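You operate a simulated robot arm through the tools that you are given. There is no shell and no other tool.

The job below is to be done with a simulated robot arm. You get a single attempt, and the scene is never put back.

JOB
Wind the guide crank till the drift shows within 1 mm of zero.
Fine: blue knob to 2; switch on, hold creep, read the drift display, wind, creep again; switch off.

It is judged by the outcome, as a careful person would: the job done as asked, and still so three seconds after it is handed in. It fails if anything else is knocked over, pushed out of place, dropped, spilled or broken.

ROBOT AND FRAMES
A 6-joint arm with a two-finger gripper, fixed in place. Base frame: the origin is on the floor under the middle of its stand, x ahead of it, y to its left, z up. Readings come in mm, rad, newtons and seconds.
It reaches about 1298 mm from its shoulder. Its first joint turns from -2.601 to 2.601 rad. Payload 1.57 kg.
The TCP is the grasp point between the finger pads, 21 mm short of the fingertips. In the tool frame z runs along the fingers and y along their closing line. The gripper opens to 70 mm; its body begins 50 mm behind the TCP.
Orientation is that of the tool frame in the base frame, as a unit quaternion [w, x, y, z]. With the fingers straight down and closing along the base's y, the tool's x points along the base's -x, its y along +y and its z along -z.

CONTROLS
- The arm moves only by the tool jog_arm. Its argument "moves" is a list of rows, each a list of 7 numbers: the shift along the tool's x, y, z in units of 50 mm (1.0 is 50 mm), then the turn, a rotation vector about the tool's x, y, z in units of 4 degrees (1.0 is 4 degrees), then the closure, from 0 (fully open) to 1 (shut). In form: [[dx, dy, dz, ax, ay, az, claw], ...]. A call has 1 to 20 rows; each row shifts and turns the commanded pose from where the row before left it, along the tool's axes as they then stand. A call with a number of a shift or a turn outside -1 to 1 is refused whole. A row lasts 0.2 s, in which the tool goes at most 50 mm and 0.15 rad; a call with a longer step from one row to the next is refused whole, and so is a gripper value outside its range. A pose out of reach is approached as far as the arm can. The call stops where the force on the tool passes 40 N (or 10 N more than at its start, if that is more) or the arm is blocked; 0.2 s more then pass. Each finger travels about 64.8 mm/s and halts on what it meets, pressing with about 30 N; the grip force reading is that of the motor and also rises with nothing between the fingers. The clock runs only during rows and for 0.2 s after the last one: add rows that do not move to give the fingers time. The reply holds the time, the measured pose of the TCP, the force on the tool along the base axes, the opening and the grip force, in the units named above and with some noise, with the torque about the TCP (base axes, N m) and any sound that the robot's microphone picked up, and new pictures: "pictures" is both (left out), scene, wrist or none.
- Cameras (640 x 400 px; columns grow to the right, rows downward): "scene" is fixed at [397.2, 649.4, 1030.3]; the picture's right is [0.75, 0.66, 0.00], its down [0.66, -0.74, -0.15] and it looks along [-0.10, 0.11, -0.99] (base axes); focal length 214 px, centre (320, 200). "wrist" rides on the gripper at [79, 4, -81] in the tool frame; the picture's right is [-0.05, 1.00, 0.00], its down [-0.67, -0.04, -0.75] and it looks along [-0.74, -0.04, 0.67] (tool axes); focal length 256 px, centre (320, 200). There is no depth. A picture from a camera that has moved, and an enlarged one, comes with that camera's place and axes in the base frame and with its lens. The place of the scene camera against the robot may be out by one fixed shift of up to 12 mm in any direction.
- move_column(by): slides the trunk up (or, below 0, down) by that many mm; the arm rides with it, the base frame stays. It gives what a move gives, with no picture.
- close_up(camera, box): a new picture of the part [left, top, right, bottom] of that camera's present view, enlarged. No time passes.
- close_job(): hands the job in; it is judged then, once.

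Places have to be worked out from the pictures, the camera data and where the tool is seen. Open the gripper and draw the arm clear of the work before you hand the job in, unless the task says otherwise.

The tools are called as a command line: name --pt "numbers of a row" for each row, then --argument value for the rest, lists and objects as JSON in quotes. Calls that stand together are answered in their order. jog_arm: Moves the arm, as the interface text tells. Its arguments: {"type":"object","properties":{"moves":{"type":"array"},"pictures":{"type":"string","enum":["both","scene","wrist","none"]}},"required":["moves"]} The other tools are called the same way: move_column (by) moves the trunk up or down; close_up (camera, box) takes an enlarged picture of a part of a camera's view; close_job () hands the job in.

At the start:

```text
time_s: 0.0
ee_pos: [222.1, 537.8, 686.0]
orientation: [0.0, 0.0, 1.0, 0.0]
wrist_force: [0.3, 0.3, 0.0]
moment: [0.02, -0.03, 0.0]
grip_width: 69.9
gripper_force: 0.0
trunk travel left (down, up): [-368.0, 602.0]
```

scene: 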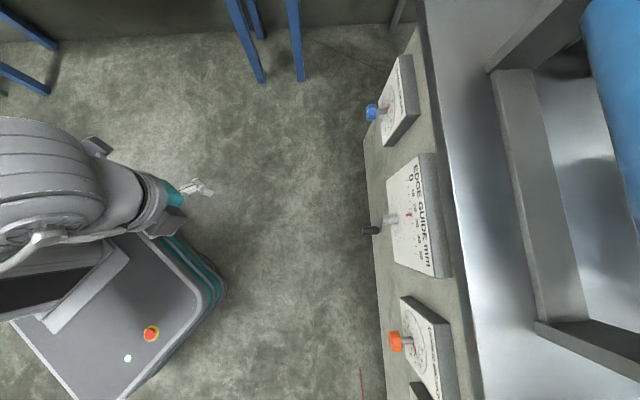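
wrist: 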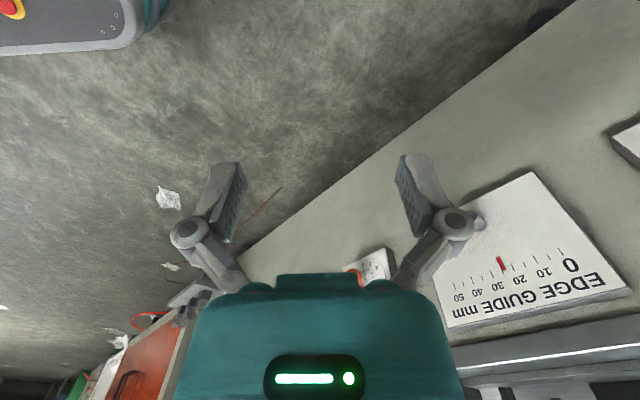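

The scene shows a sloped or vertical panel with a blue knob, an edge-guide crank and an orange knob. I'll enlarge the views to read the labels before I move.

close_up --camera "scene" --box '[340, 40, 480, 160]'

close_up --camera "scene" --box '[340, 140, 480, 280]'

close_up --camera "scene" --box '[340, 280, 480, 400]'

close_up --camera "wrist" --box '[400, 120, 640, 340]'

close_up --camera "wrist" --box '[0, 180, 420, 400]'

```text
3.33 times, centred on (410, 100) of scene
camera zoom: at [397.2, 649.4, 1030.3], right [0.75, 0.66, 0.0], down [0.66, -0.74, -0.15], along [-0.1, 0.11, -0.99], focal length 715 px, centre (20, 533)
```

zoom: 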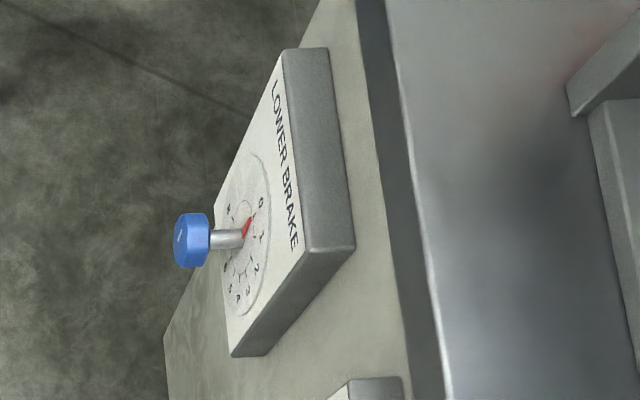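

```text
2.86 times, centred on (410, 210) of scene
camera zoom: at [397.2, 649.4, 1030.3], right [0.75, 0.66, 0.0], down [0.66, -0.74, -0.15], along [-0.1, 0.11, -0.99], focal length 613 px, centre (63, 171)
```

zoom: 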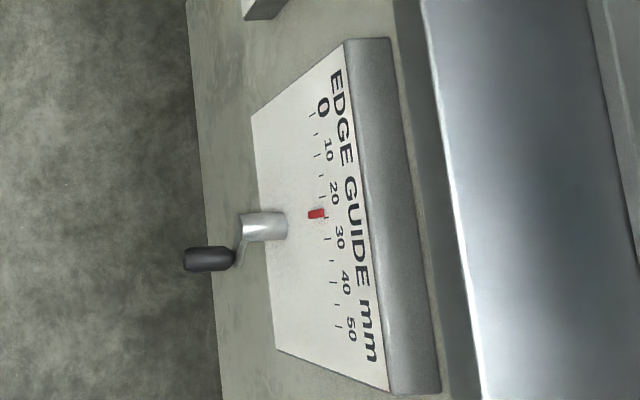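

```text
3.33 times, centred on (410, 340) of scene
camera zoom: at [397.2, 649.4, 1030.3], right [0.75, 0.66, 0.0], down [0.66, -0.74, -0.15], along [-0.1, 0.11, -0.99], focal length 715 px, centre (20, -267)
```

zoom: 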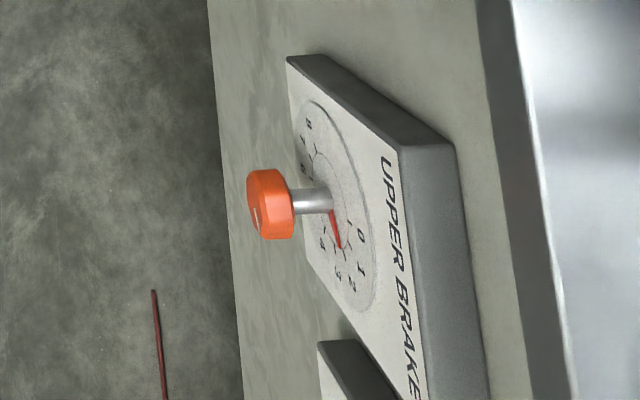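

```text
1.82 times, centred on (520, 230) of wrist
camera zoom: at [142.0, 541.8, 767.9], right [0.05, 1.0, 0.0], down [0.67, -0.04, 0.75], along [0.74, -0.04, -0.67], focal length 465 px, centre (-44, 146)
```

zoom: 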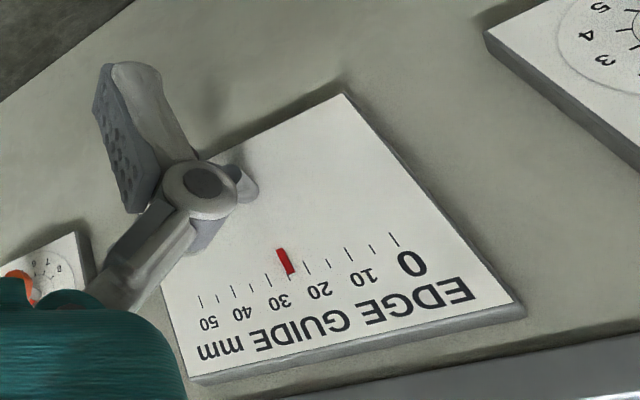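

```text
1.52 times, centred on (210, 290) of wrist
camera zoom: at [142.0, 541.8, 767.9], right [0.05, 1.0, 0.0], down [0.67, -0.04, 0.75], along [0.74, -0.04, -0.67], focal length 390 px, centre (488, 63)
```

zoom: 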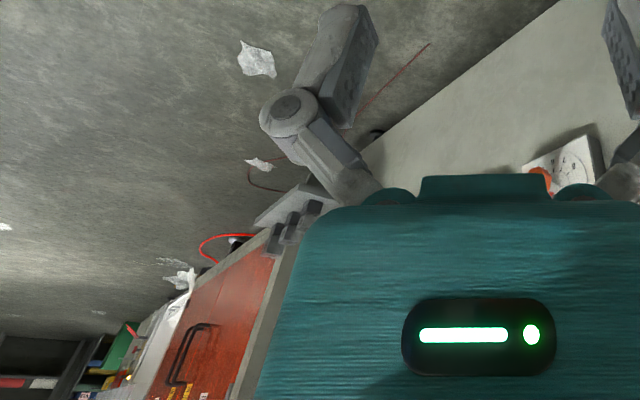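

Triangulating the scale ticks in both pictures puts the edge-guide plate on a vertical plane, with its left edge near (439, 877) and z from 453 to 647. Its inward normal is about [0.69, 0.72, 0]. I'll turn the tool about the vertical so the wrist camera looks straight at this wall, and find the switch, the creep control and the drift display.

jog_arm --pt "0 0 0 0 0 -0.965 0" --pt "0 0 0 0 0 -0.965 0" --pt "0 0 0 0 0 -0.965 0" --pt "0 0 0 0 0 -0.965 0" --pt "0 0 0 0 0 -0.965 0" --pt "0 0 0 0 0 -0.965 0" --pt "0 0 0 0 0 -0.965 0" --pt "0 0 0 0 0 -0.965 0" --pt "0 0 0 0 0 -0.965 0" --pt "0 0 0 0 0 -0.965 0" --pt "0 0 0 0 0 -0.965 0" --pt "0 0 0 0 0 -0.965 0"

```text
time_s: 2.6
ee_pos: [220.1, 537.1, 685.4]
orientation: [0.0, -0.395, 0.919, 0.0]
wrist_force: [-0.3, -0.1, 0.5]
moment: [0.0, 0.0, -0.03]
grip_width: 70.0
gripper_force: 0.1
trunk travel left (down, up): [-368.0, 602.0]
camera wrist: at [163.3, 482.6, 767.9], right [-0.69, 0.73, 0.0], down [0.48, 0.46, 0.75], along [0.54, 0.51, -0.67], focal length 256 px, centre (320, 200)
```

scene: 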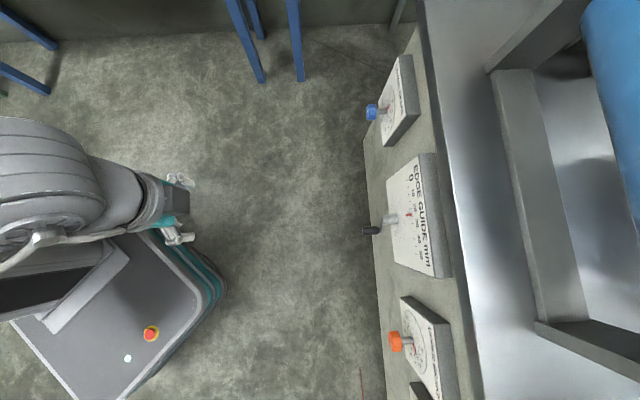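
wrist: 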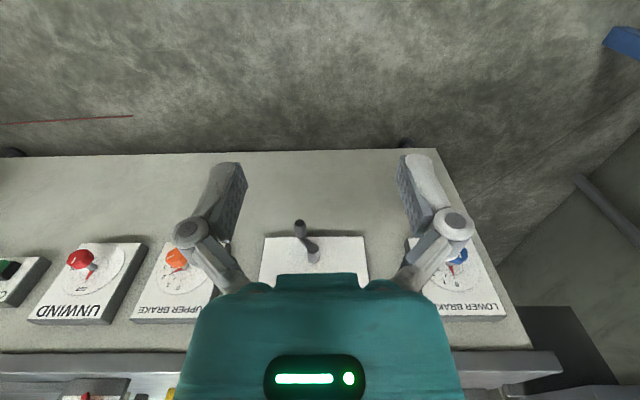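

The wall carries Lower brake, Edge guide, Upper brake and Unwind plates, and something green further right. I'll slide the arm right along the wall and raise it a little to see the rest.

jog_arm --pt "0 -0.8 -0.2 0 0 0 0" --pt "0 -0.8 -0.2 0 0 0 0" --pt "0 -0.8 -0.2 0 0 0 0" --pt "0 -0.8 -0.2 0 0 0 0" --pt "0 -0.8 -0.2 0 0 0 0" --pt "0 -0.8 -0.2 0 0 0 0" --pt "0 -0.8 -0.2 0 0 0 0" --pt "0 -0.8 -0.2 0 0 0 0" --pt "0 -0.8 -0.2 0 0 0 0" --pt "0 -0.8 -0.2 0 0 0 0"

```text
time_s: 4.8
ee_pos: [510.1, 262.4, 687.1]
orientation: [0.0, -0.394, 0.919, 0.0]
wrist_force: [0.0, -1.1, 0.4]
moment: [-0.02, 0.0, 0.0]
grip_width: 70.1
gripper_force: 0.0
out of reach, approached as far as the arm can: row 1, 2, 3, 4, 5, 6, 7, 8, 9, 10
trunk travel left (down, up): [-368.0, 602.0]
camera wrist: at [453.5, 207.1, 768.0], right [-0.69, 0.73, 0.0], down [0.48, 0.46, 0.75], along [0.54, 0.51, -0.67], focal length 256 px, centre (320, 200)
```

scene: 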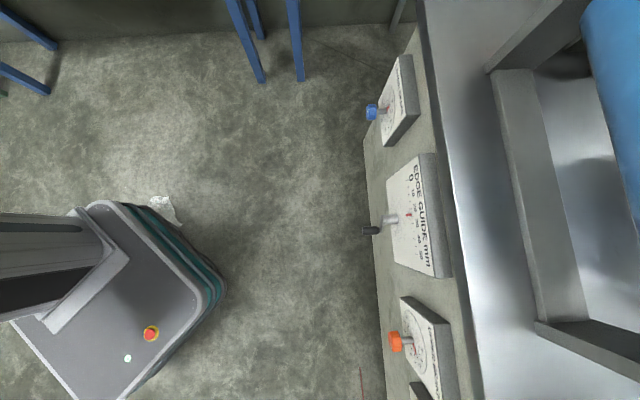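
wrist: 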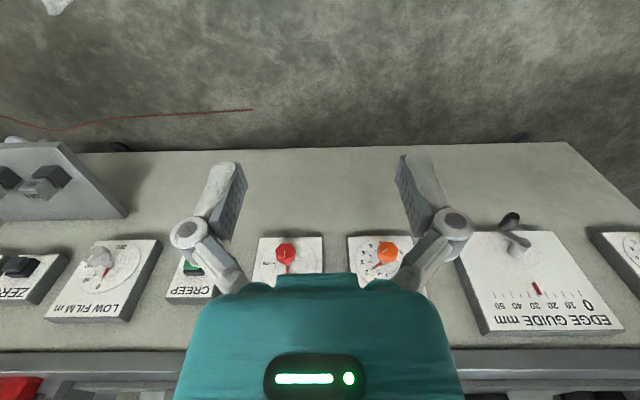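

CREEP (green) is next to UNWIND, then LOW FILM, then ZERO, and some sort of box lower on the wall. I'll raise the trunk a bit and keep sliding right to find the switch and display.

move_column --by 150

jog_arm --pt "0 -0.8 0 0 0 0 0" --pt "0 -0.8 0 0 0 0 0" --pt "0 -0.8 0 0 0 0 0" --pt "0 -0.8 0 0 0 0 0" --pt "0 -0.8 0 0 0 0 0" --pt "0 -0.8 0 0 0 0 0" --pt "0 -0.8 0 0 0 0 0" --pt "0 -0.8 0 0 0 0 0"

```text
time_s: 6.5
ee_pos: [510.4, 262.4, 836.4]
orientation: [0.001, -0.393, 0.92, 0.001]
wrist_force: [0.2, 0.7, 1.1]
moment: [0.05, 0.03, 0.01]
grip_width: 69.8
gripper_force: 0.0
trunk travel left (down, up): [-518.0, 452.0]
```

```text
time_s: 8.3
ee_pos: [742.4, 41.3, 836.4]
orientation: [0.0, -0.393, 0.92, 0.0]
wrist_force: [-0.2, 0.5, 0.2]
moment: [0.0, 0.02, 0.01]
grip_width: 70.1
gripper_force: 0.0
trunk travel left (down, up): [-518.0, 452.0]
camera wrist: at [684.7, -14.5, 917.9], right [-0.69, 0.73, 0.0], down [0.49, 0.46, 0.75], along [0.54, 0.51, -0.67], focal length 256 px, centre (320, 200)
```

scene: 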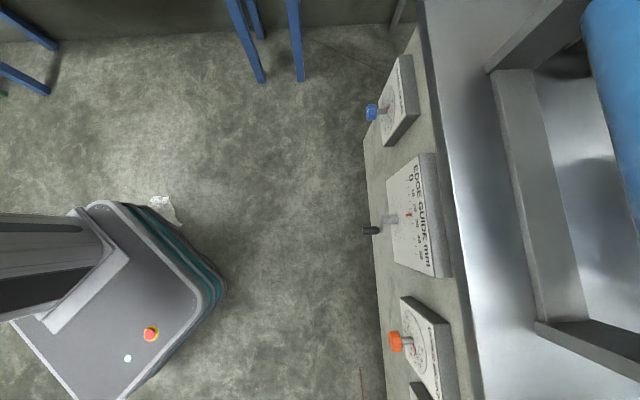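
wrist: 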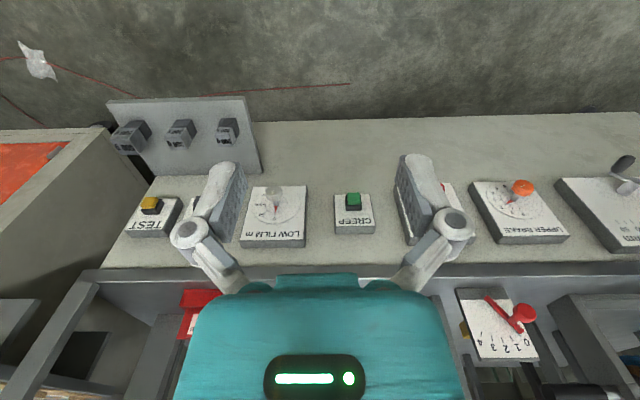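

I can see TEST, LOW FILM and CREEP on the wall. On the machine top there are a red lever with a 0–4 scale and a red object. I'll tilt the camera up to look for the drift display and the switch.

jog_arm --pt "0 0 0 0 -1 0 0" --pt "0 0 0 0 -1 0 0" --pt "0 0 0 0 -1 0 0" --pt "0 0 0 0 -1 0 0" --pt "0 0 0 0 -1 0 0" --pt "0 0 0 0 -1 0 0" --pt "0 0 0 0 -1 0 0" --pt "0 0 0 0 -1 0 0" --pictures "wrist"

```text
time_s: 10.2
ee_pos: [742.1, 42.0, 864.3]
orientation: [0.253, -0.378, 0.884, 0.108]
wrist_force: [0.2, -0.7, 0.5]
moment: [-0.01, 0.01, -0.01]
grip_width: 69.9
gripper_force: 0.0
out of reach, approached as far as the arm can: row 3, 4, 5, 6, 7, 8
trunk travel left (down, up): [-518.0, 452.0]
camera wrist: at [662.9, -36.1, 891.8], right [-0.69, 0.72, 0.03], down [0.14, 0.1, 0.98], along [0.71, 0.68, -0.17], focal length 256 px, centre (320, 200)
```

wrist: 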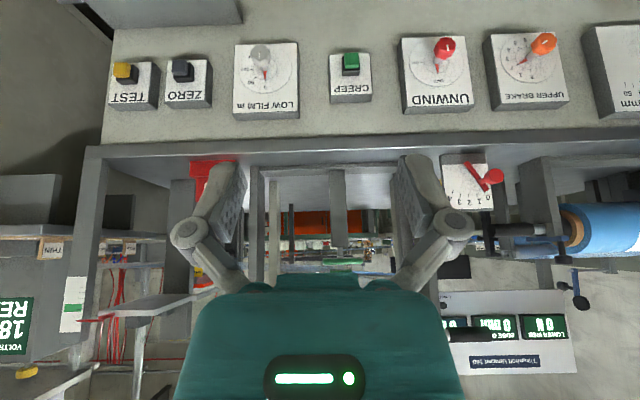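

There's an upper board with green digital displays, seen upside-down at the lower right, and a red handle at the machine's top edge. I'll enlarge these.

close_up --camera "wrist" --box '[430, 280, 590, 380]'

close_up --camera "wrist" --box '[150, 140, 310, 300]'

close_up --camera "wrist" --box '[0, 220, 160, 380]'

close_up --camera "wrist" --box '[90, 20, 400, 140]'

close_up --camera "wrist" --box '[420, 130, 640, 290]'

```text
4.00 times, centred on (510, 330) of wrist
camera zoom: at [662.9, -36.1, 891.8], right [-0.69, 0.72, 0.03], down [0.14, 0.1, 0.98], along [0.71, 0.68, -0.17], focal length 1024 px, centre (-440, -320)
```

zoom: 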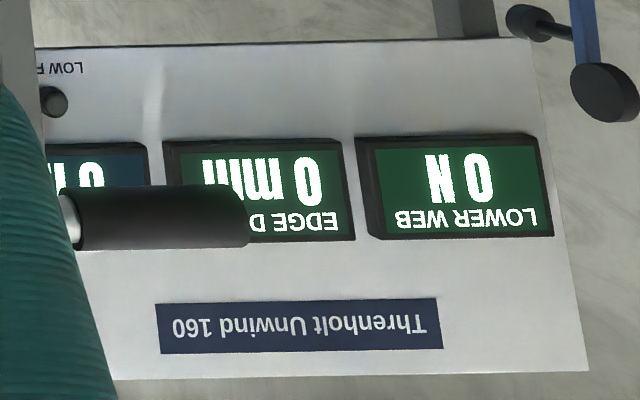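

```text
2.50 times, centred on (230, 220) of wrist
camera zoom: at [662.9, -36.1, 891.8], right [-0.69, 0.72, 0.03], down [0.14, 0.1, 0.98], along [0.71, 0.68, -0.17], focal length 640 px, centre (545, 150)
```

zoom: 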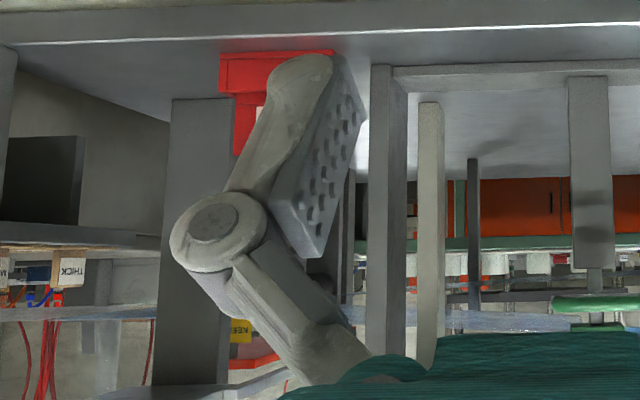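

```text
2.50 times, centred on (80, 300) of wrist
camera zoom: at [662.9, -36.1, 891.8], right [-0.69, 0.72, 0.03], down [0.14, 0.1, 0.98], along [0.71, 0.68, -0.17], focal length 640 px, centre (920, -50)
```

zoom: 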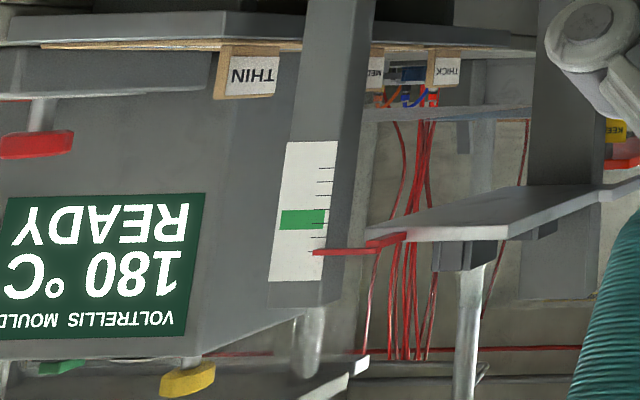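

```text
2.06 times, centred on (245, 80) of wrist
camera zoom: at [662.9, -36.1, 891.8], right [-0.69, 0.72, 0.03], down [0.14, 0.1, 0.98], along [0.71, 0.68, -0.17], focal length 528 px, centre (475, 448)
```

zoom: 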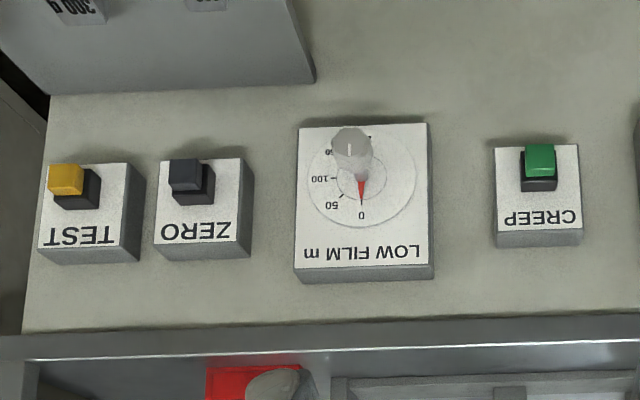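

```text
2.50 times, centred on (530, 210) of wrist
camera zoom: at [662.9, -36.1, 891.8], right [-0.69, 0.72, 0.03], down [0.14, 0.1, 0.98], along [0.71, 0.68, -0.17], focal length 640 px, centre (-205, 175)
```

zoom: 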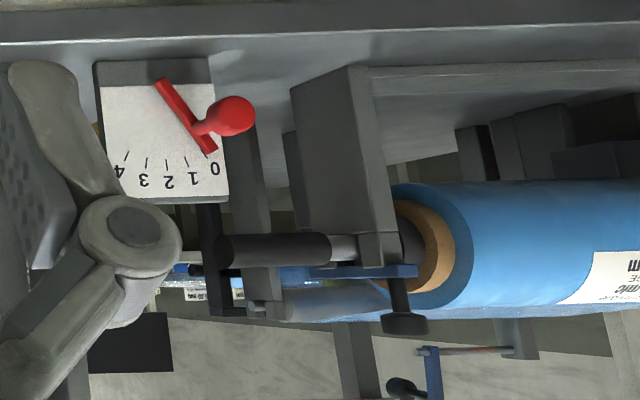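

The upper board shows UPPER/EDGE D(RIFT)/LOWER WEB readouts, with EDGE DRIFT reading 0 mm at rest. I'll enlarge UNWIND and UPPER BRAKE to learn which control is the switch.

close_up --camera "wrist" --box '[390, 20, 500, 120]'

close_up --camera "wrist" --box '[470, 20, 640, 120]'

close_up --camera "wrist" --box '[300, 30, 400, 110]'

```text
4.00 times, centred on (445, 70) of wrist
camera zoom: at [662.9, -36.1, 891.8], right [-0.69, 0.72, 0.03], down [0.14, 0.1, 0.98], along [0.71, 0.68, -0.17], focal length 1024 px, centre (-180, 720)
```

zoom: 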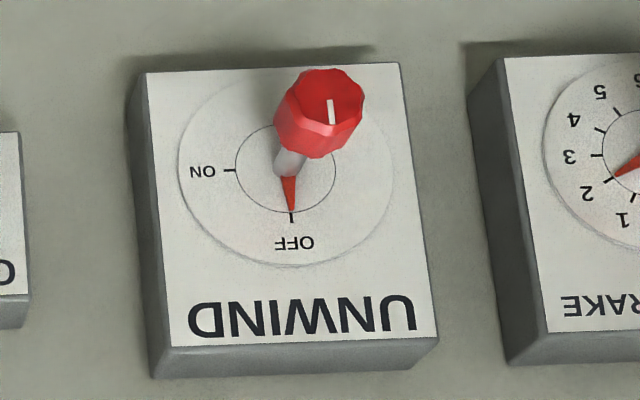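

```text
3.76 times, centred on (555, 70) of wrist
camera zoom: at [662.9, -36.1, 891.8], right [-0.69, 0.72, 0.03], down [0.14, 0.1, 0.98], along [0.71, 0.68, -0.17], focal length 964 px, centre (-565, 689)
```

zoom: 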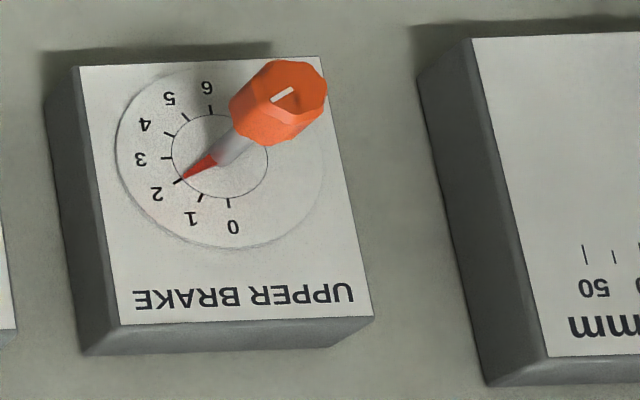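

```text
5.00 times, centred on (350, 70) of wrist
camera zoom: at [662.9, -36.1, 891.8], right [-0.69, 0.72, 0.03], down [0.14, 0.1, 0.98], along [0.71, 0.68, -0.17], focal length 1280 px, centre (170, 850)
```

zoom: 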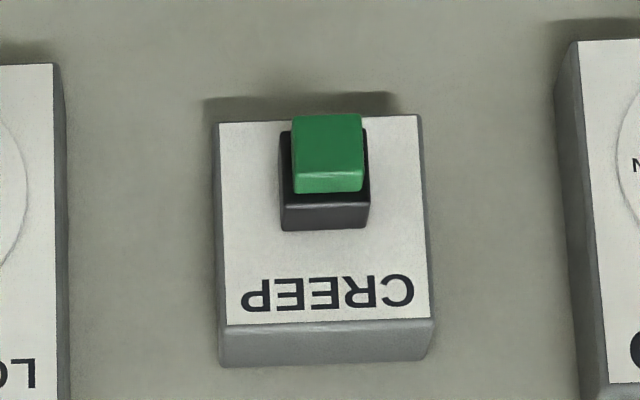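

UNWIND is the switch. It's OFF with the pointer up, and ON is 90° clockwise. UPPER BRAKE sits at 2. To see the display board from a second angle for triangulation, I'll slide the arm back left along the wall in the same tilted pose.

jog_arm --pt "0 0.8 0 0 0 0 0" --pt "0 0.8 0 0 0 0 0" --pt "0 0.8 0 0 0 0 0" --pt "0 0.8 0 0 0 0 0" --pt "0 0.8 0 0 0 0 0" --pt "0 0.8 0 0 0 0 0" --pt "0 0.8 0 0 0 0 0" --pt "0 0.8 0 0 0 0 0" --pt "0 0.8 0 0 0 0 0" --pt "0 0.8 0 0 0 0 0"

```text
time_s: 12.3
ee_pos: [520.2, 348.7, 864.7]
orientation: [0.254, -0.378, 0.884, 0.109]
wrist_force: [-1.2, -0.7, -0.4]
moment: [0.01, 0.0, -0.01]
grip_width: 70.2
gripper_force: 0.2
out of reach, approached as far as the arm can: row 6, 7, 8, 9, 10
trunk travel left (down, up): [-518.0, 452.0]
camera wrist: at [441.3, 271.0, 891.9], right [-0.69, 0.72, 0.03], down [0.14, 0.1, 0.98], along [0.71, 0.68, -0.17], focal length 256 px, centre (320, 200)
```

scene: 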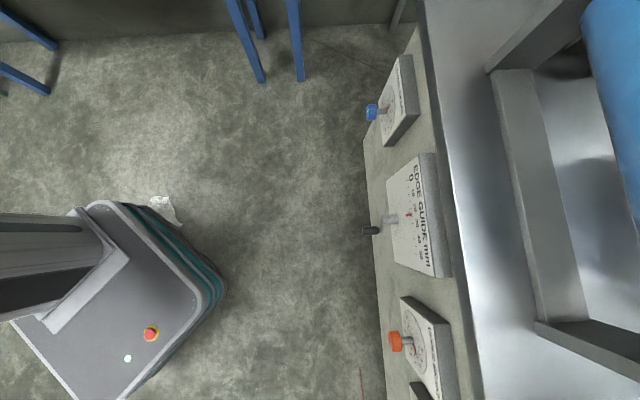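
wrist: 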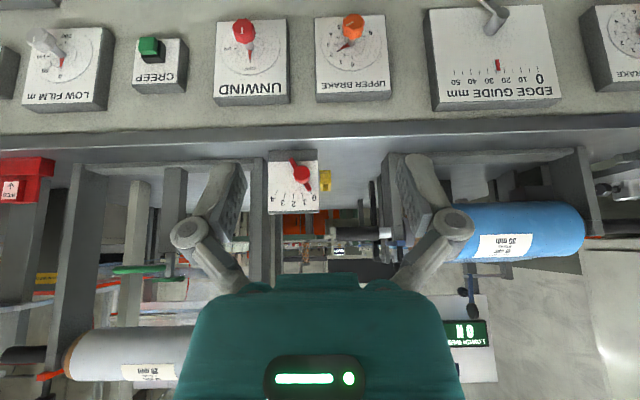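

Triangulation puts the display board on the far side of the machine, around (850–950, 1400, 1266). I'll enlarge this view for the labels and the display.

close_up --camera "wrist" --box '[440, 190, 640, 390]'

close_up --camera "wrist" --box '[250, 140, 420, 250]'

close_up --camera "wrist" --box '[0, 140, 200, 400]'

close_up --camera "wrist" --box '[420, 0, 640, 120]'

```text
2.00 times, centred on (540, 290) of wrist
camera zoom: at [441.3, 271.0, 891.9], right [-0.69, 0.72, 0.03], down [0.14, 0.1, 0.98], along [0.71, 0.68, -0.17], focal length 512 px, centre (-120, 20)
```

zoom: 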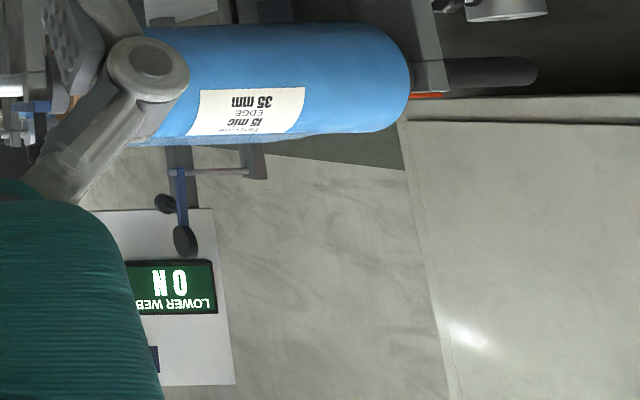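

```text
3.64 times, centred on (335, 195) of wrist
camera zoom: at [441.3, 271.0, 891.9], right [-0.69, 0.72, 0.03], down [0.14, 0.1, 0.98], along [0.71, 0.68, -0.17], focal length 931 px, centre (266, 218)
```

zoom: 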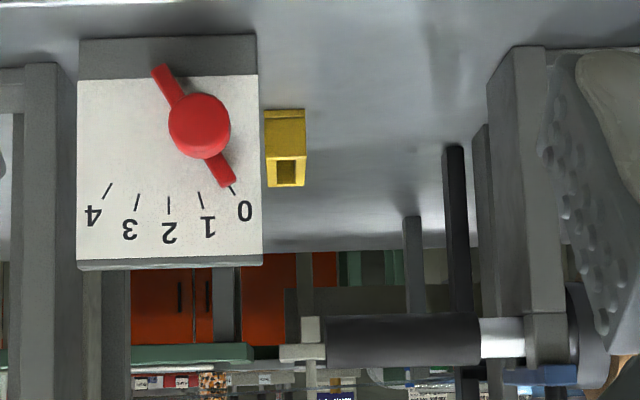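

```text
1.54 times, centred on (100, 270) of wrist
camera zoom: at [441.3, 271.0, 891.9], right [-0.69, 0.72, 0.03], down [0.14, 0.1, 0.98], along [0.71, 0.68, -0.17], focal length 394 px, centre (658, 92)
```

zoom: 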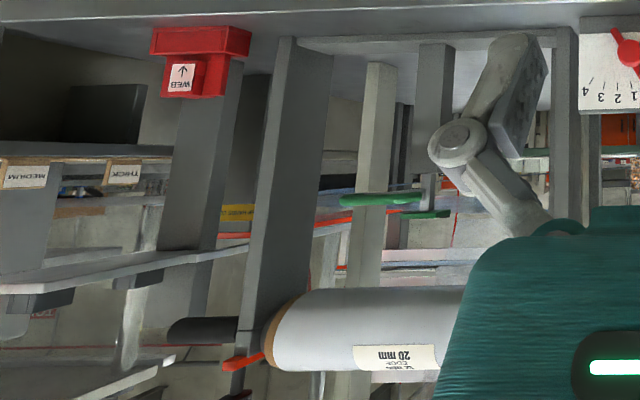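

```text
2.91 times, centred on (530, 60) of wrist
camera zoom: at [441.3, 271.0, 891.9], right [-0.69, 0.72, 0.03], down [0.14, 0.1, 0.98], along [0.71, 0.68, -0.17], focal length 745 px, centre (-291, 607)
```

zoom: 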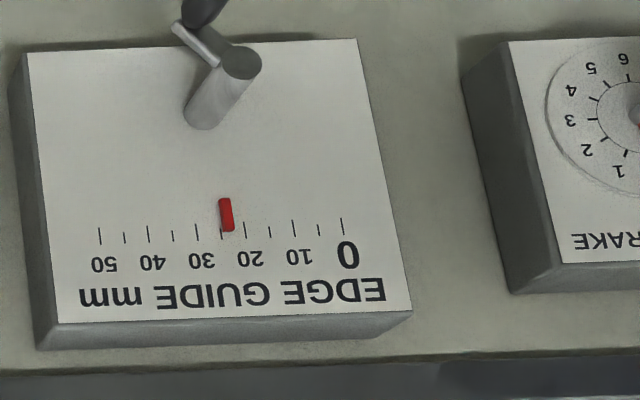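

The LOWER film label reads "EDGE 35 mm", and the guide pointer is near 26–27. Next I'll lower the trunk to working height and bring the tool horizontal, pointing at the wall. After that I'll roll it so the camera is above the gripper.

move_column --by -260

jog_arm --pt "0 0 0 0 -1 0 0" --pt "0 0 0 0 -1 0 0" --pt "0 0 0 0 -1 0 0" --pt "0 0 0 0 -1 0 0" --pt "0 0 0 0 -1 0 0" --pt "0 0 0 0 -1 0 0" --pt "0 0 0 0 -1 0 0" --pt "0 0 0 0 -1 0 0" --pt "0 0 0 0 -1 0 0" --pt "0 0 0 0 -1 0 0" --pt "0 0 0 0 -1 0 0" --pt "0 0 0 0 -1 0 0" --pt "0 0 0 0 -1 0 0" --pt "0 0 0 0 -0.5 0 0"

```text
time_s: 15.0
ee_pos: [519.4, 347.9, 604.8]
orientation: [0.253, -0.378, 0.884, 0.109]
wrist_force: [-0.4, 0.2, 0.4]
moment: [0.0, -0.01, 0.02]
grip_width: 70.1
gripper_force: 0.1
trunk travel left (down, up): [-258.0, 712.0]
```

```text
time_s: 18.0
ee_pos: [590.6, 395.2, 750.0]
orientation: [0.625, -0.289, 0.674, 0.267]
wrist_force: [0.4, 0.6, 0.1]
moment: [0.03, 0.02, -0.01]
grip_width: 69.9
gripper_force: 0.0
out of reach, approached as far as the arm can: row 1, 2, 3, 4, 5, 6, 7, 8, 9, 10, 11, 12, 13, 14
trunk travel left (down, up): [-258.0, 712.0]
camera wrist: at [528.8, 334.3, 676.2], right [-0.72, 0.69, 0.05], down [-0.45, -0.53, 0.72], along [0.53, 0.49, 0.69], focal length 256 px, centre (320, 200)
```

scene: 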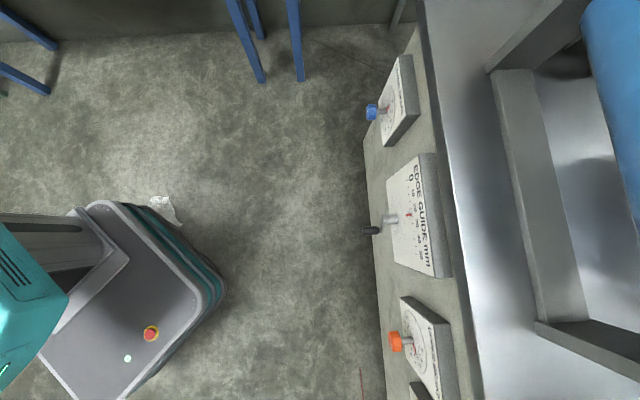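
wrist: 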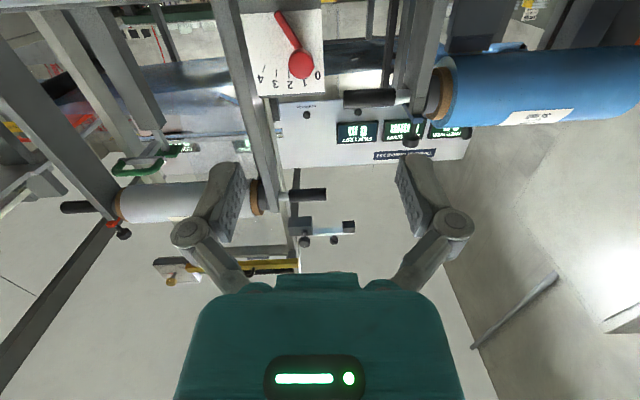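

The tool is nearly horizontal now, but so close to the robot it was out of reach and drifted up. I'll move forward toward the wall, where reach is easier, and start rolling about the tool axis to bring the camera above the gripper.

jog_arm --pt "0 0 0.5 0 0 0 0" --pt "0 0 0.5 0 0 0 0" --pt "0 0 0.5 0 0 0 0" --pt "0 0 0 0 0 1 0" --pt "0 0 0 0 0 1 0" --pt "0 0 0 0 0 1 0" --pt "0 0 0 0 0 1 0" --pt "0 0 0 0 0 1 0" --pt "0 0 0 0 0 1 0" --pt "0 0 0 0 0 1 0" --pt "0 0 0 0 0 1 0"

```text
time_s: 20.4
ee_pos: [643.2, 448.4, 749.1]
orientation: [0.529, -0.09, 0.727, 0.429]
wrist_force: [0.6, 0.0, 0.0]
moment: [0.01, 0.02, 0.02]
grip_width: 70.2
gripper_force: 0.1
out of reach, approached as far as the arm can: row 3
trunk travel left (down, up): [-258.0, 712.0]
camera wrist: at [551.6, 417.4, 690.6], right [-0.56, 0.59, 0.57], down [-0.21, -0.77, 0.6], along [0.8, 0.22, 0.56], focal length 256 px, centre (320, 200)
```

scene: 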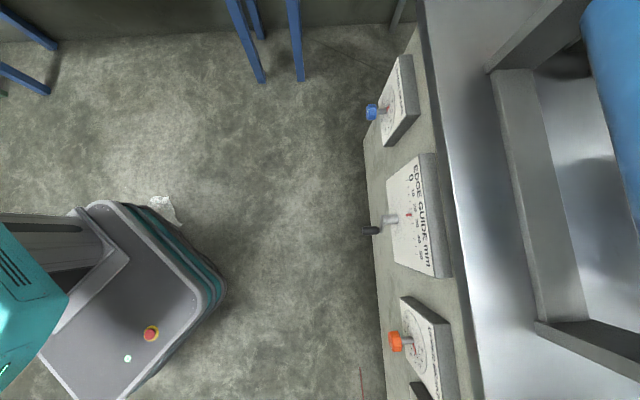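
wrist: 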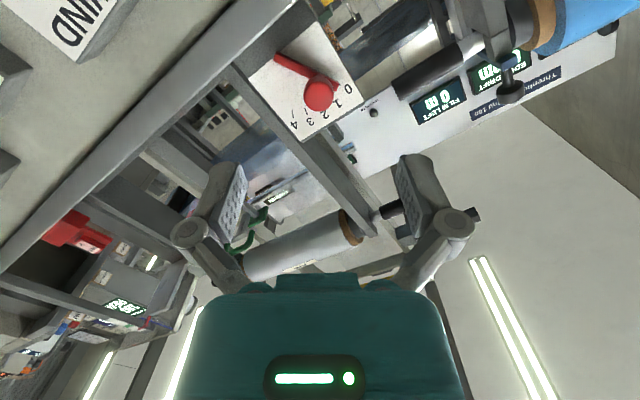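

I'm rolling cleanly about the tool axis at this spot; the display board also shows FILM LEFT. I'll continue the roll (148° to go).

jog_arm --pt "0 0 0 0 0 1 0" --pt "0 0 0 0 0 1 0" --pt "0 0 0 0 0 1 0" --pt "0 0 0 0 0 1 0" --pt "0 0 0 0 0 1 0" --pt "0 0 0 0 0 1 0" --pt "0 0 0 0 0 1 0" --pt "0 0 0 0 0 1 0" --pt "0 0 0 0 0 1 0" --pt "0 0 0 0 0 1 0" --pt "0 0 0 0 0 1 0" --pt "0 0 0 0 0 1 0" --pt "0 0 0 0 0 1 0" --pt "0 0 0 0 0 1 0" --pt "0 0 0 0 0 1 0" --pt "0 0 0 0 0 1 0" --pt "0 0 0 0 0 1 0" --pt "0 0 0 0 0 1 0" --pt "0 0 0 0 0 1 0" --pt "0 0 0 0 0 1 0" --pictures "wrist"

jog_arm --pt "0 0 0 0 0 1 0" --pt "0 0 0 0 0 1 0" --pt "0 0 0 0 0 1 0" --pt "0 0 0 0 0 1 0" --pt "0 0 0 0 0 1 0" --pt "0 0 0 0 0 1 0" --pt "0 0 0 0 0 1 0" --pt "0 0 0 0 0 1 0" --pt "0 0 0 0 0 1 0" --pt "0 0 0 0 0 1 0" --pt "0 0 0 0 0 1 0" --pt "0 0 0 0 0 1 0" --pt "0 0 0 0 0 1 0" --pt "0 0 0 0 0 1 0" --pt "0 0 0 0 0 1 0" --pt "0 0 0 0 0 1 0" --pt "0 0 0 0 0 1 0" --pictures "wrist"

```text
time_s: 24.6
ee_pos: [643.3, 449.4, 749.5]
orientation: [0.129, 0.397, 0.615, 0.67]
wrist_force: [-0.9, 0.5, 1.0]
moment: [-0.01, 0.01, -0.01]
grip_width: 69.9
gripper_force: 0.1
trunk travel left (down, up): [-258.0, 712.0]
camera wrist: at [537.4, 441.3, 789.1], right [0.35, -0.25, 0.9], down [-0.09, -0.97, -0.23], along [0.93, 0.0, -0.36], focal length 256 px, centre (320, 200)
```

wrist: 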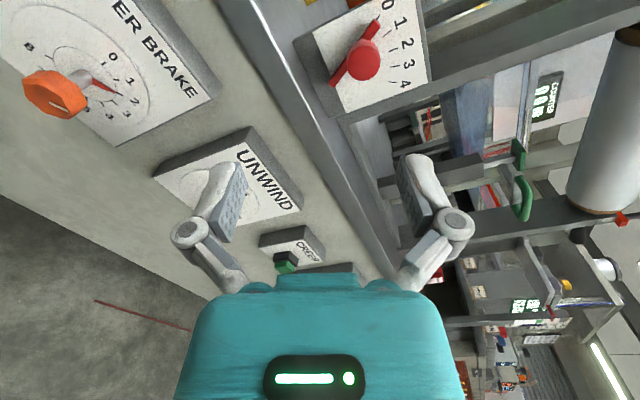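

```text
time_s: 28.2
ee_pos: [641.7, 449.6, 749.2]
orientation: [-0.268, 0.673, 0.287, 0.627]
wrist_force: [-0.3, -0.1, -0.2]
moment: [-0.03, -0.02, 0.02]
grip_width: 69.8
gripper_force: 0.1
trunk travel left (down, up): [-258.0, 712.0]
camera wrist: at [594.4, 391.3, 834.5], right [0.72, -0.69, -0.05], down [-0.57, -0.55, -0.61], along [0.39, 0.47, -0.79], focal length 256 px, centre (320, 200)
```

wrist: 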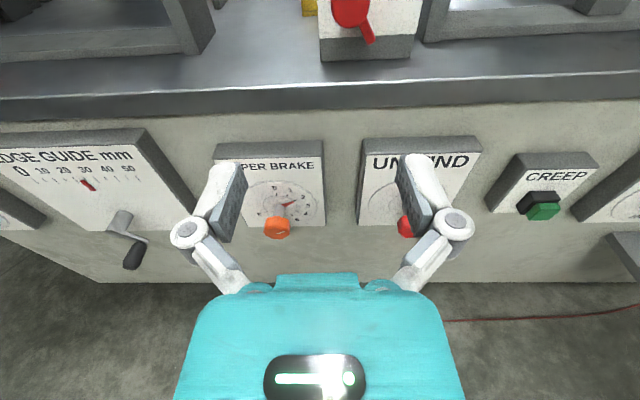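

The tool is now horizontal with the camera above. Wall lines in this picture show the wall normal is at about 45°, while my heading is about 46.3° and pitched 4° down. I'll trim the orientation, then slide left toward the blue LOWER BRAKE knob.

jog_arm --pt "0 0 -0.4 -0.31 1.0 0 0" --pt "0 -0.85 0 0 0 0 0" --pt "0 -0.85 0 0 0 0 0" --pt "0 -0.85 0 0 0 0 0" --pt "0 -0.85 0 0 0 0 0" --pt "0 -0.85 0 0 0 0 0" --pt "0 -0.85 0 0 0 0 0" --pt "0 -0.85 0 0 0 0 0" --pt "0 -0.85 0 0 0 0 0" --pt "0 -0.85 0 0 0 0 0" --pt "0 -0.85 0 0 0 0 0" --pt "0 -0.85 0 0 0 0 0" --pt "0 -0.85 0 0 0 0 0" --pt "0 -0.85 0 0 0 0 0"

```text
time_s: 31.2
ee_pos: [237.0, 824.5, 762.4]
orientation: [-0.27, 0.654, 0.272, 0.652]
wrist_force: [0.1, -0.7, 0.5]
moment: [0.01, 0.01, 0.05]
grip_width: 69.9
gripper_force: 0.0
out of reach, approached as far as the arm can: row 1
trunk travel left (down, up): [-258.0, 712.0]
camera wrist: at [183.9, 764.3, 842.0], right [0.71, -0.71, -0.05], down [-0.55, -0.5, -0.66], along [0.44, 0.5, -0.75], focal length 256 px, centre (320, 200)
```

scene: 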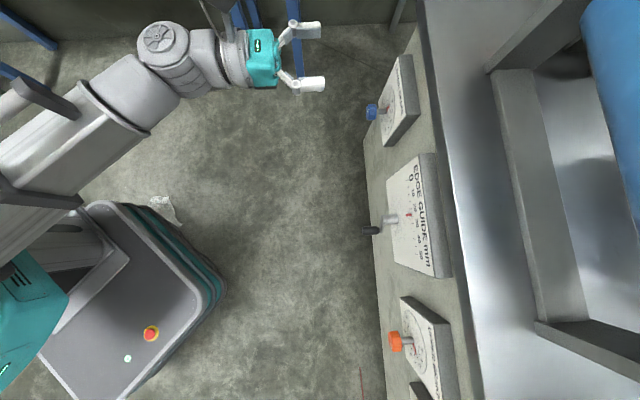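
wrist: 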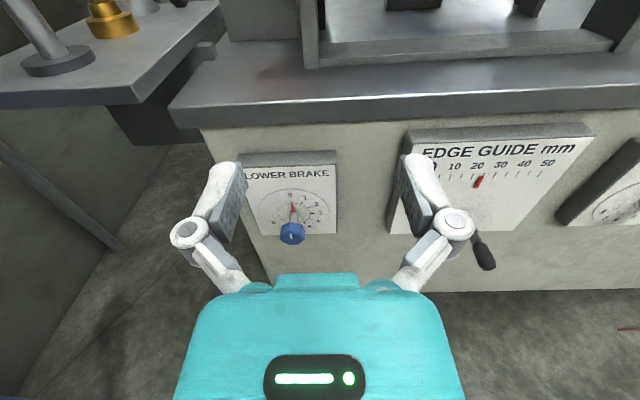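

The blue pointer appears to be at 0. I'll enlarge the blue knob and the crank in both views to fix positions.

close_up --camera "wrist" --box '[230, 140, 350, 260]'

close_up --camera "wrist" --box '[380, 120, 640, 290]'

close_up --camera "scene" --box '[355, 50, 435, 150]'

```text
3.33 times, centred on (290, 200) of wrist
camera zoom: at [183.9, 764.3, 842.0], right [0.71, -0.71, -0.05], down [-0.55, -0.5, -0.66], along [0.44, 0.5, -0.75], focal length 853 px, centre (420, 200)
```

zoom: 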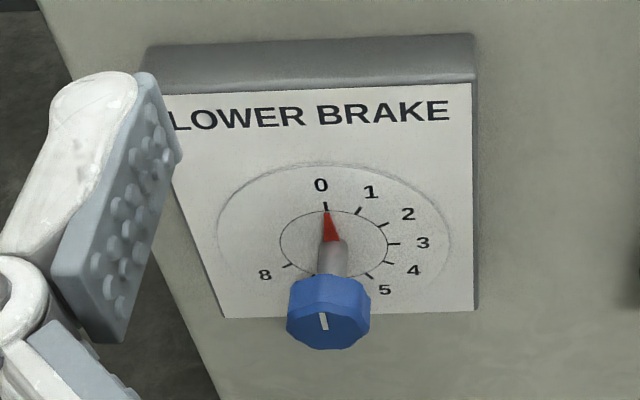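

```text
2.35 times, centred on (510, 205) of wrist
camera zoom: at [183.9, 764.3, 842.0], right [0.71, -0.71, -0.05], down [-0.55, -0.5, -0.66], along [0.44, 0.5, -0.75], focal length 602 px, centre (-127, 188)
```

zoom: 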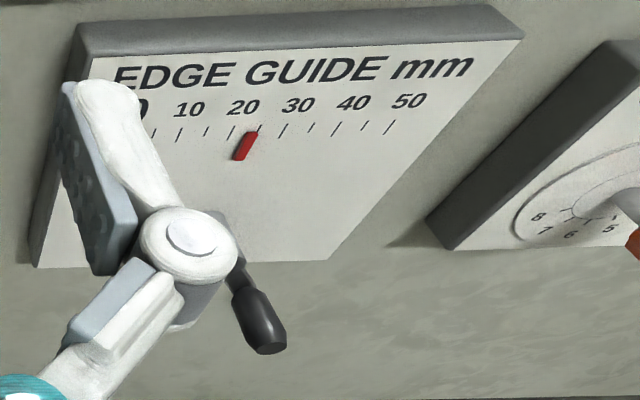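

```text
4.00 times, centred on (395, 100) of scene
camera zoom: at [397.2, 649.4, 1030.3], right [0.75, 0.66, 0.0], down [0.66, -0.74, -0.15], along [-0.1, 0.11, -0.99], focal length 858 px, centre (20, 600)
```

zoom: 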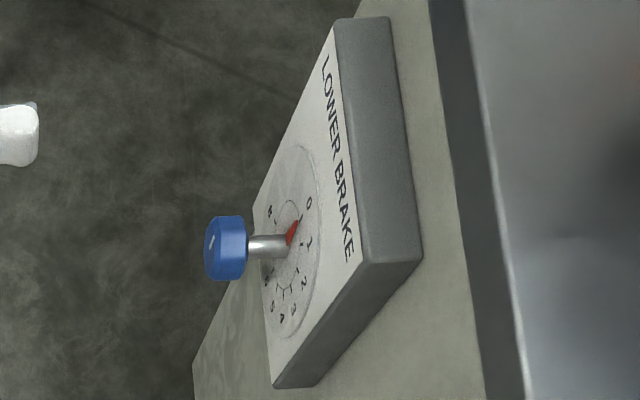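

Triangulation of the blue knob from both cameras agrees: its axis is at u≈−466, z≈541, with the front face at d≈874 and the plate at about 919 (d and u are measured along and across the wall normal). The dial runs 30° per unit with 0 at the top, so 2 is 60° clockwise. I'll move to a stand-off right in front of the knob, pre-rolled −30° to leave wrist range.

jog_arm --pt "-0.7 -0.17 0 0 0 0 0" --pt "-0.7 -0.17 0 0 0 0 0" --pt "-0.7 -0.17 0 0 0 0 0" --pt "-0.7 -0.17 0 0 0 0 0" --pt "-0.8 -0.17 0 0 0 0 0" --pt "-0.8 -0.17 0 0 0 0 0" --pt "0 0 0.3 0 0 0 0" --pt "0 0 0.3 0 0 0 0" --pt "0 0 0.3 0 0 0 0" --pt "0 0 0.3 0 0 0 0"

```text
time_s: 33.4
ee_pos: [246.3, 900.4, 762.4]
orientation: [-0.27, 0.654, 0.272, 0.653]
wrist_force: [0.4, 0.1, 0.0]
moment: [-0.01, 0.0, 0.0]
grip_width: 70.1
gripper_force: 0.0
out of reach, approached as far as the arm can: row 1, 2, 3, 4, 5, 6
trunk travel left (down, up): [-258.0, 712.0]
camera wrist: at [193.5, 839.6, 842.1], right [0.71, -0.71, -0.05], down [-0.55, -0.5, -0.67], along [0.44, 0.5, -0.74], focal length 256 px, centre (320, 200)
```

scene: 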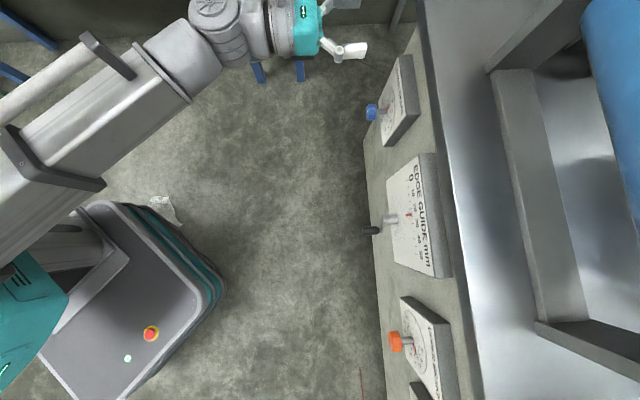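
wrist: 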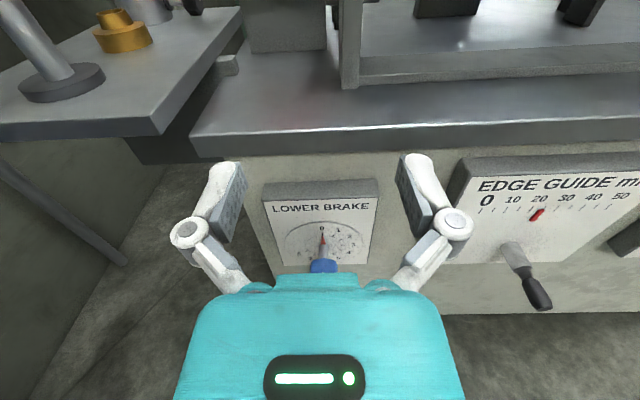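

The arm can't lower in this pose, but the trunk can. I'll lower the column about 221 mm to bring the gripper level with the knob; fingertips are at d≈832, well short of the knob face.

move_column --by -221

jog_arm --pt "0 0 0 0 0 0 0"

```text
time_s: 35.8
ee_pos: [246.0, 900.9, 541.8]
orientation: [-0.271, 0.653, 0.272, 0.653]
wrist_force: [0.2, 1.3, 0.2]
moment: [-0.01, -0.03, 0.0]
grip_width: 70.1
gripper_force: 0.1
trunk travel left (down, up): [-37.0, 933.0]
```

```text
time_s: 36.2
ee_pos: [246.8, 900.5, 542.0]
orientation: [-0.27, 0.654, 0.271, 0.653]
wrist_force: [0.1, -1.0, -0.5]
moment: [0.01, 0.02, 0.01]
grip_width: 70.1
gripper_force: 0.0
trunk travel left (down, up): [-37.0, 933.0]
camera wrist: at [193.6, 839.4, 621.1], right [0.71, -0.71, -0.05], down [-0.55, -0.5, -0.67], along [0.44, 0.5, -0.74], focal length 256 px, centre (320, 200)
```

scene: 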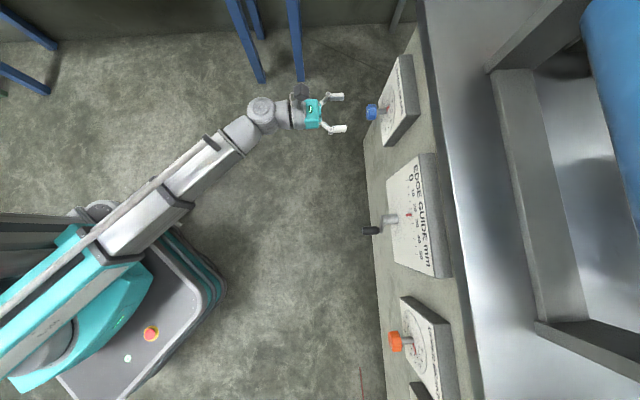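
wrist: 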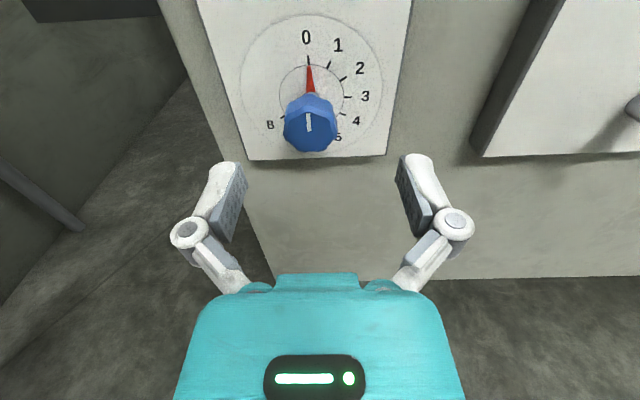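

The knob sits centred between the fingers. I'll zoom in to refine its exact position.

close_up --camera "wrist" --box '[230, 20, 390, 170]'

close_up --camera "scene" --box '[290, 60, 430, 160]'

```text
2.67 times, centred on (310, 95) of wrist
camera zoom: at [193.6, 839.4, 621.1], right [0.71, -0.71, -0.05], down [-0.55, -0.5, -0.67], along [0.44, 0.5, -0.74], focal length 683 px, centre (347, 480)
```

zoom: 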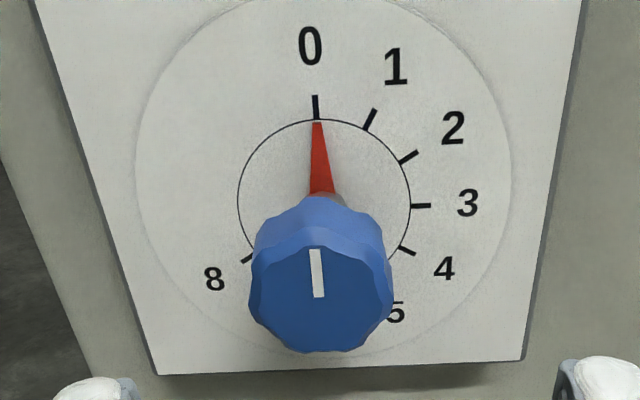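

```text
4.00 times, centred on (360, 110) of scene
camera zoom: at [397.2, 649.4, 1030.3], right [0.75, 0.66, 0.0], down [0.66, -0.74, -0.15], along [-0.1, 0.11, -0.99], focal length 858 px, centre (160, 560)
```

zoom: 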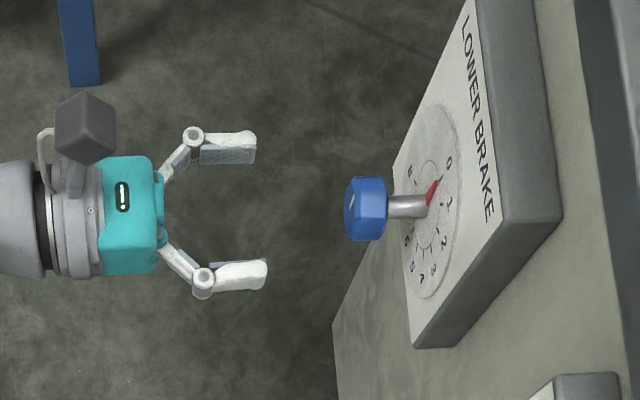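

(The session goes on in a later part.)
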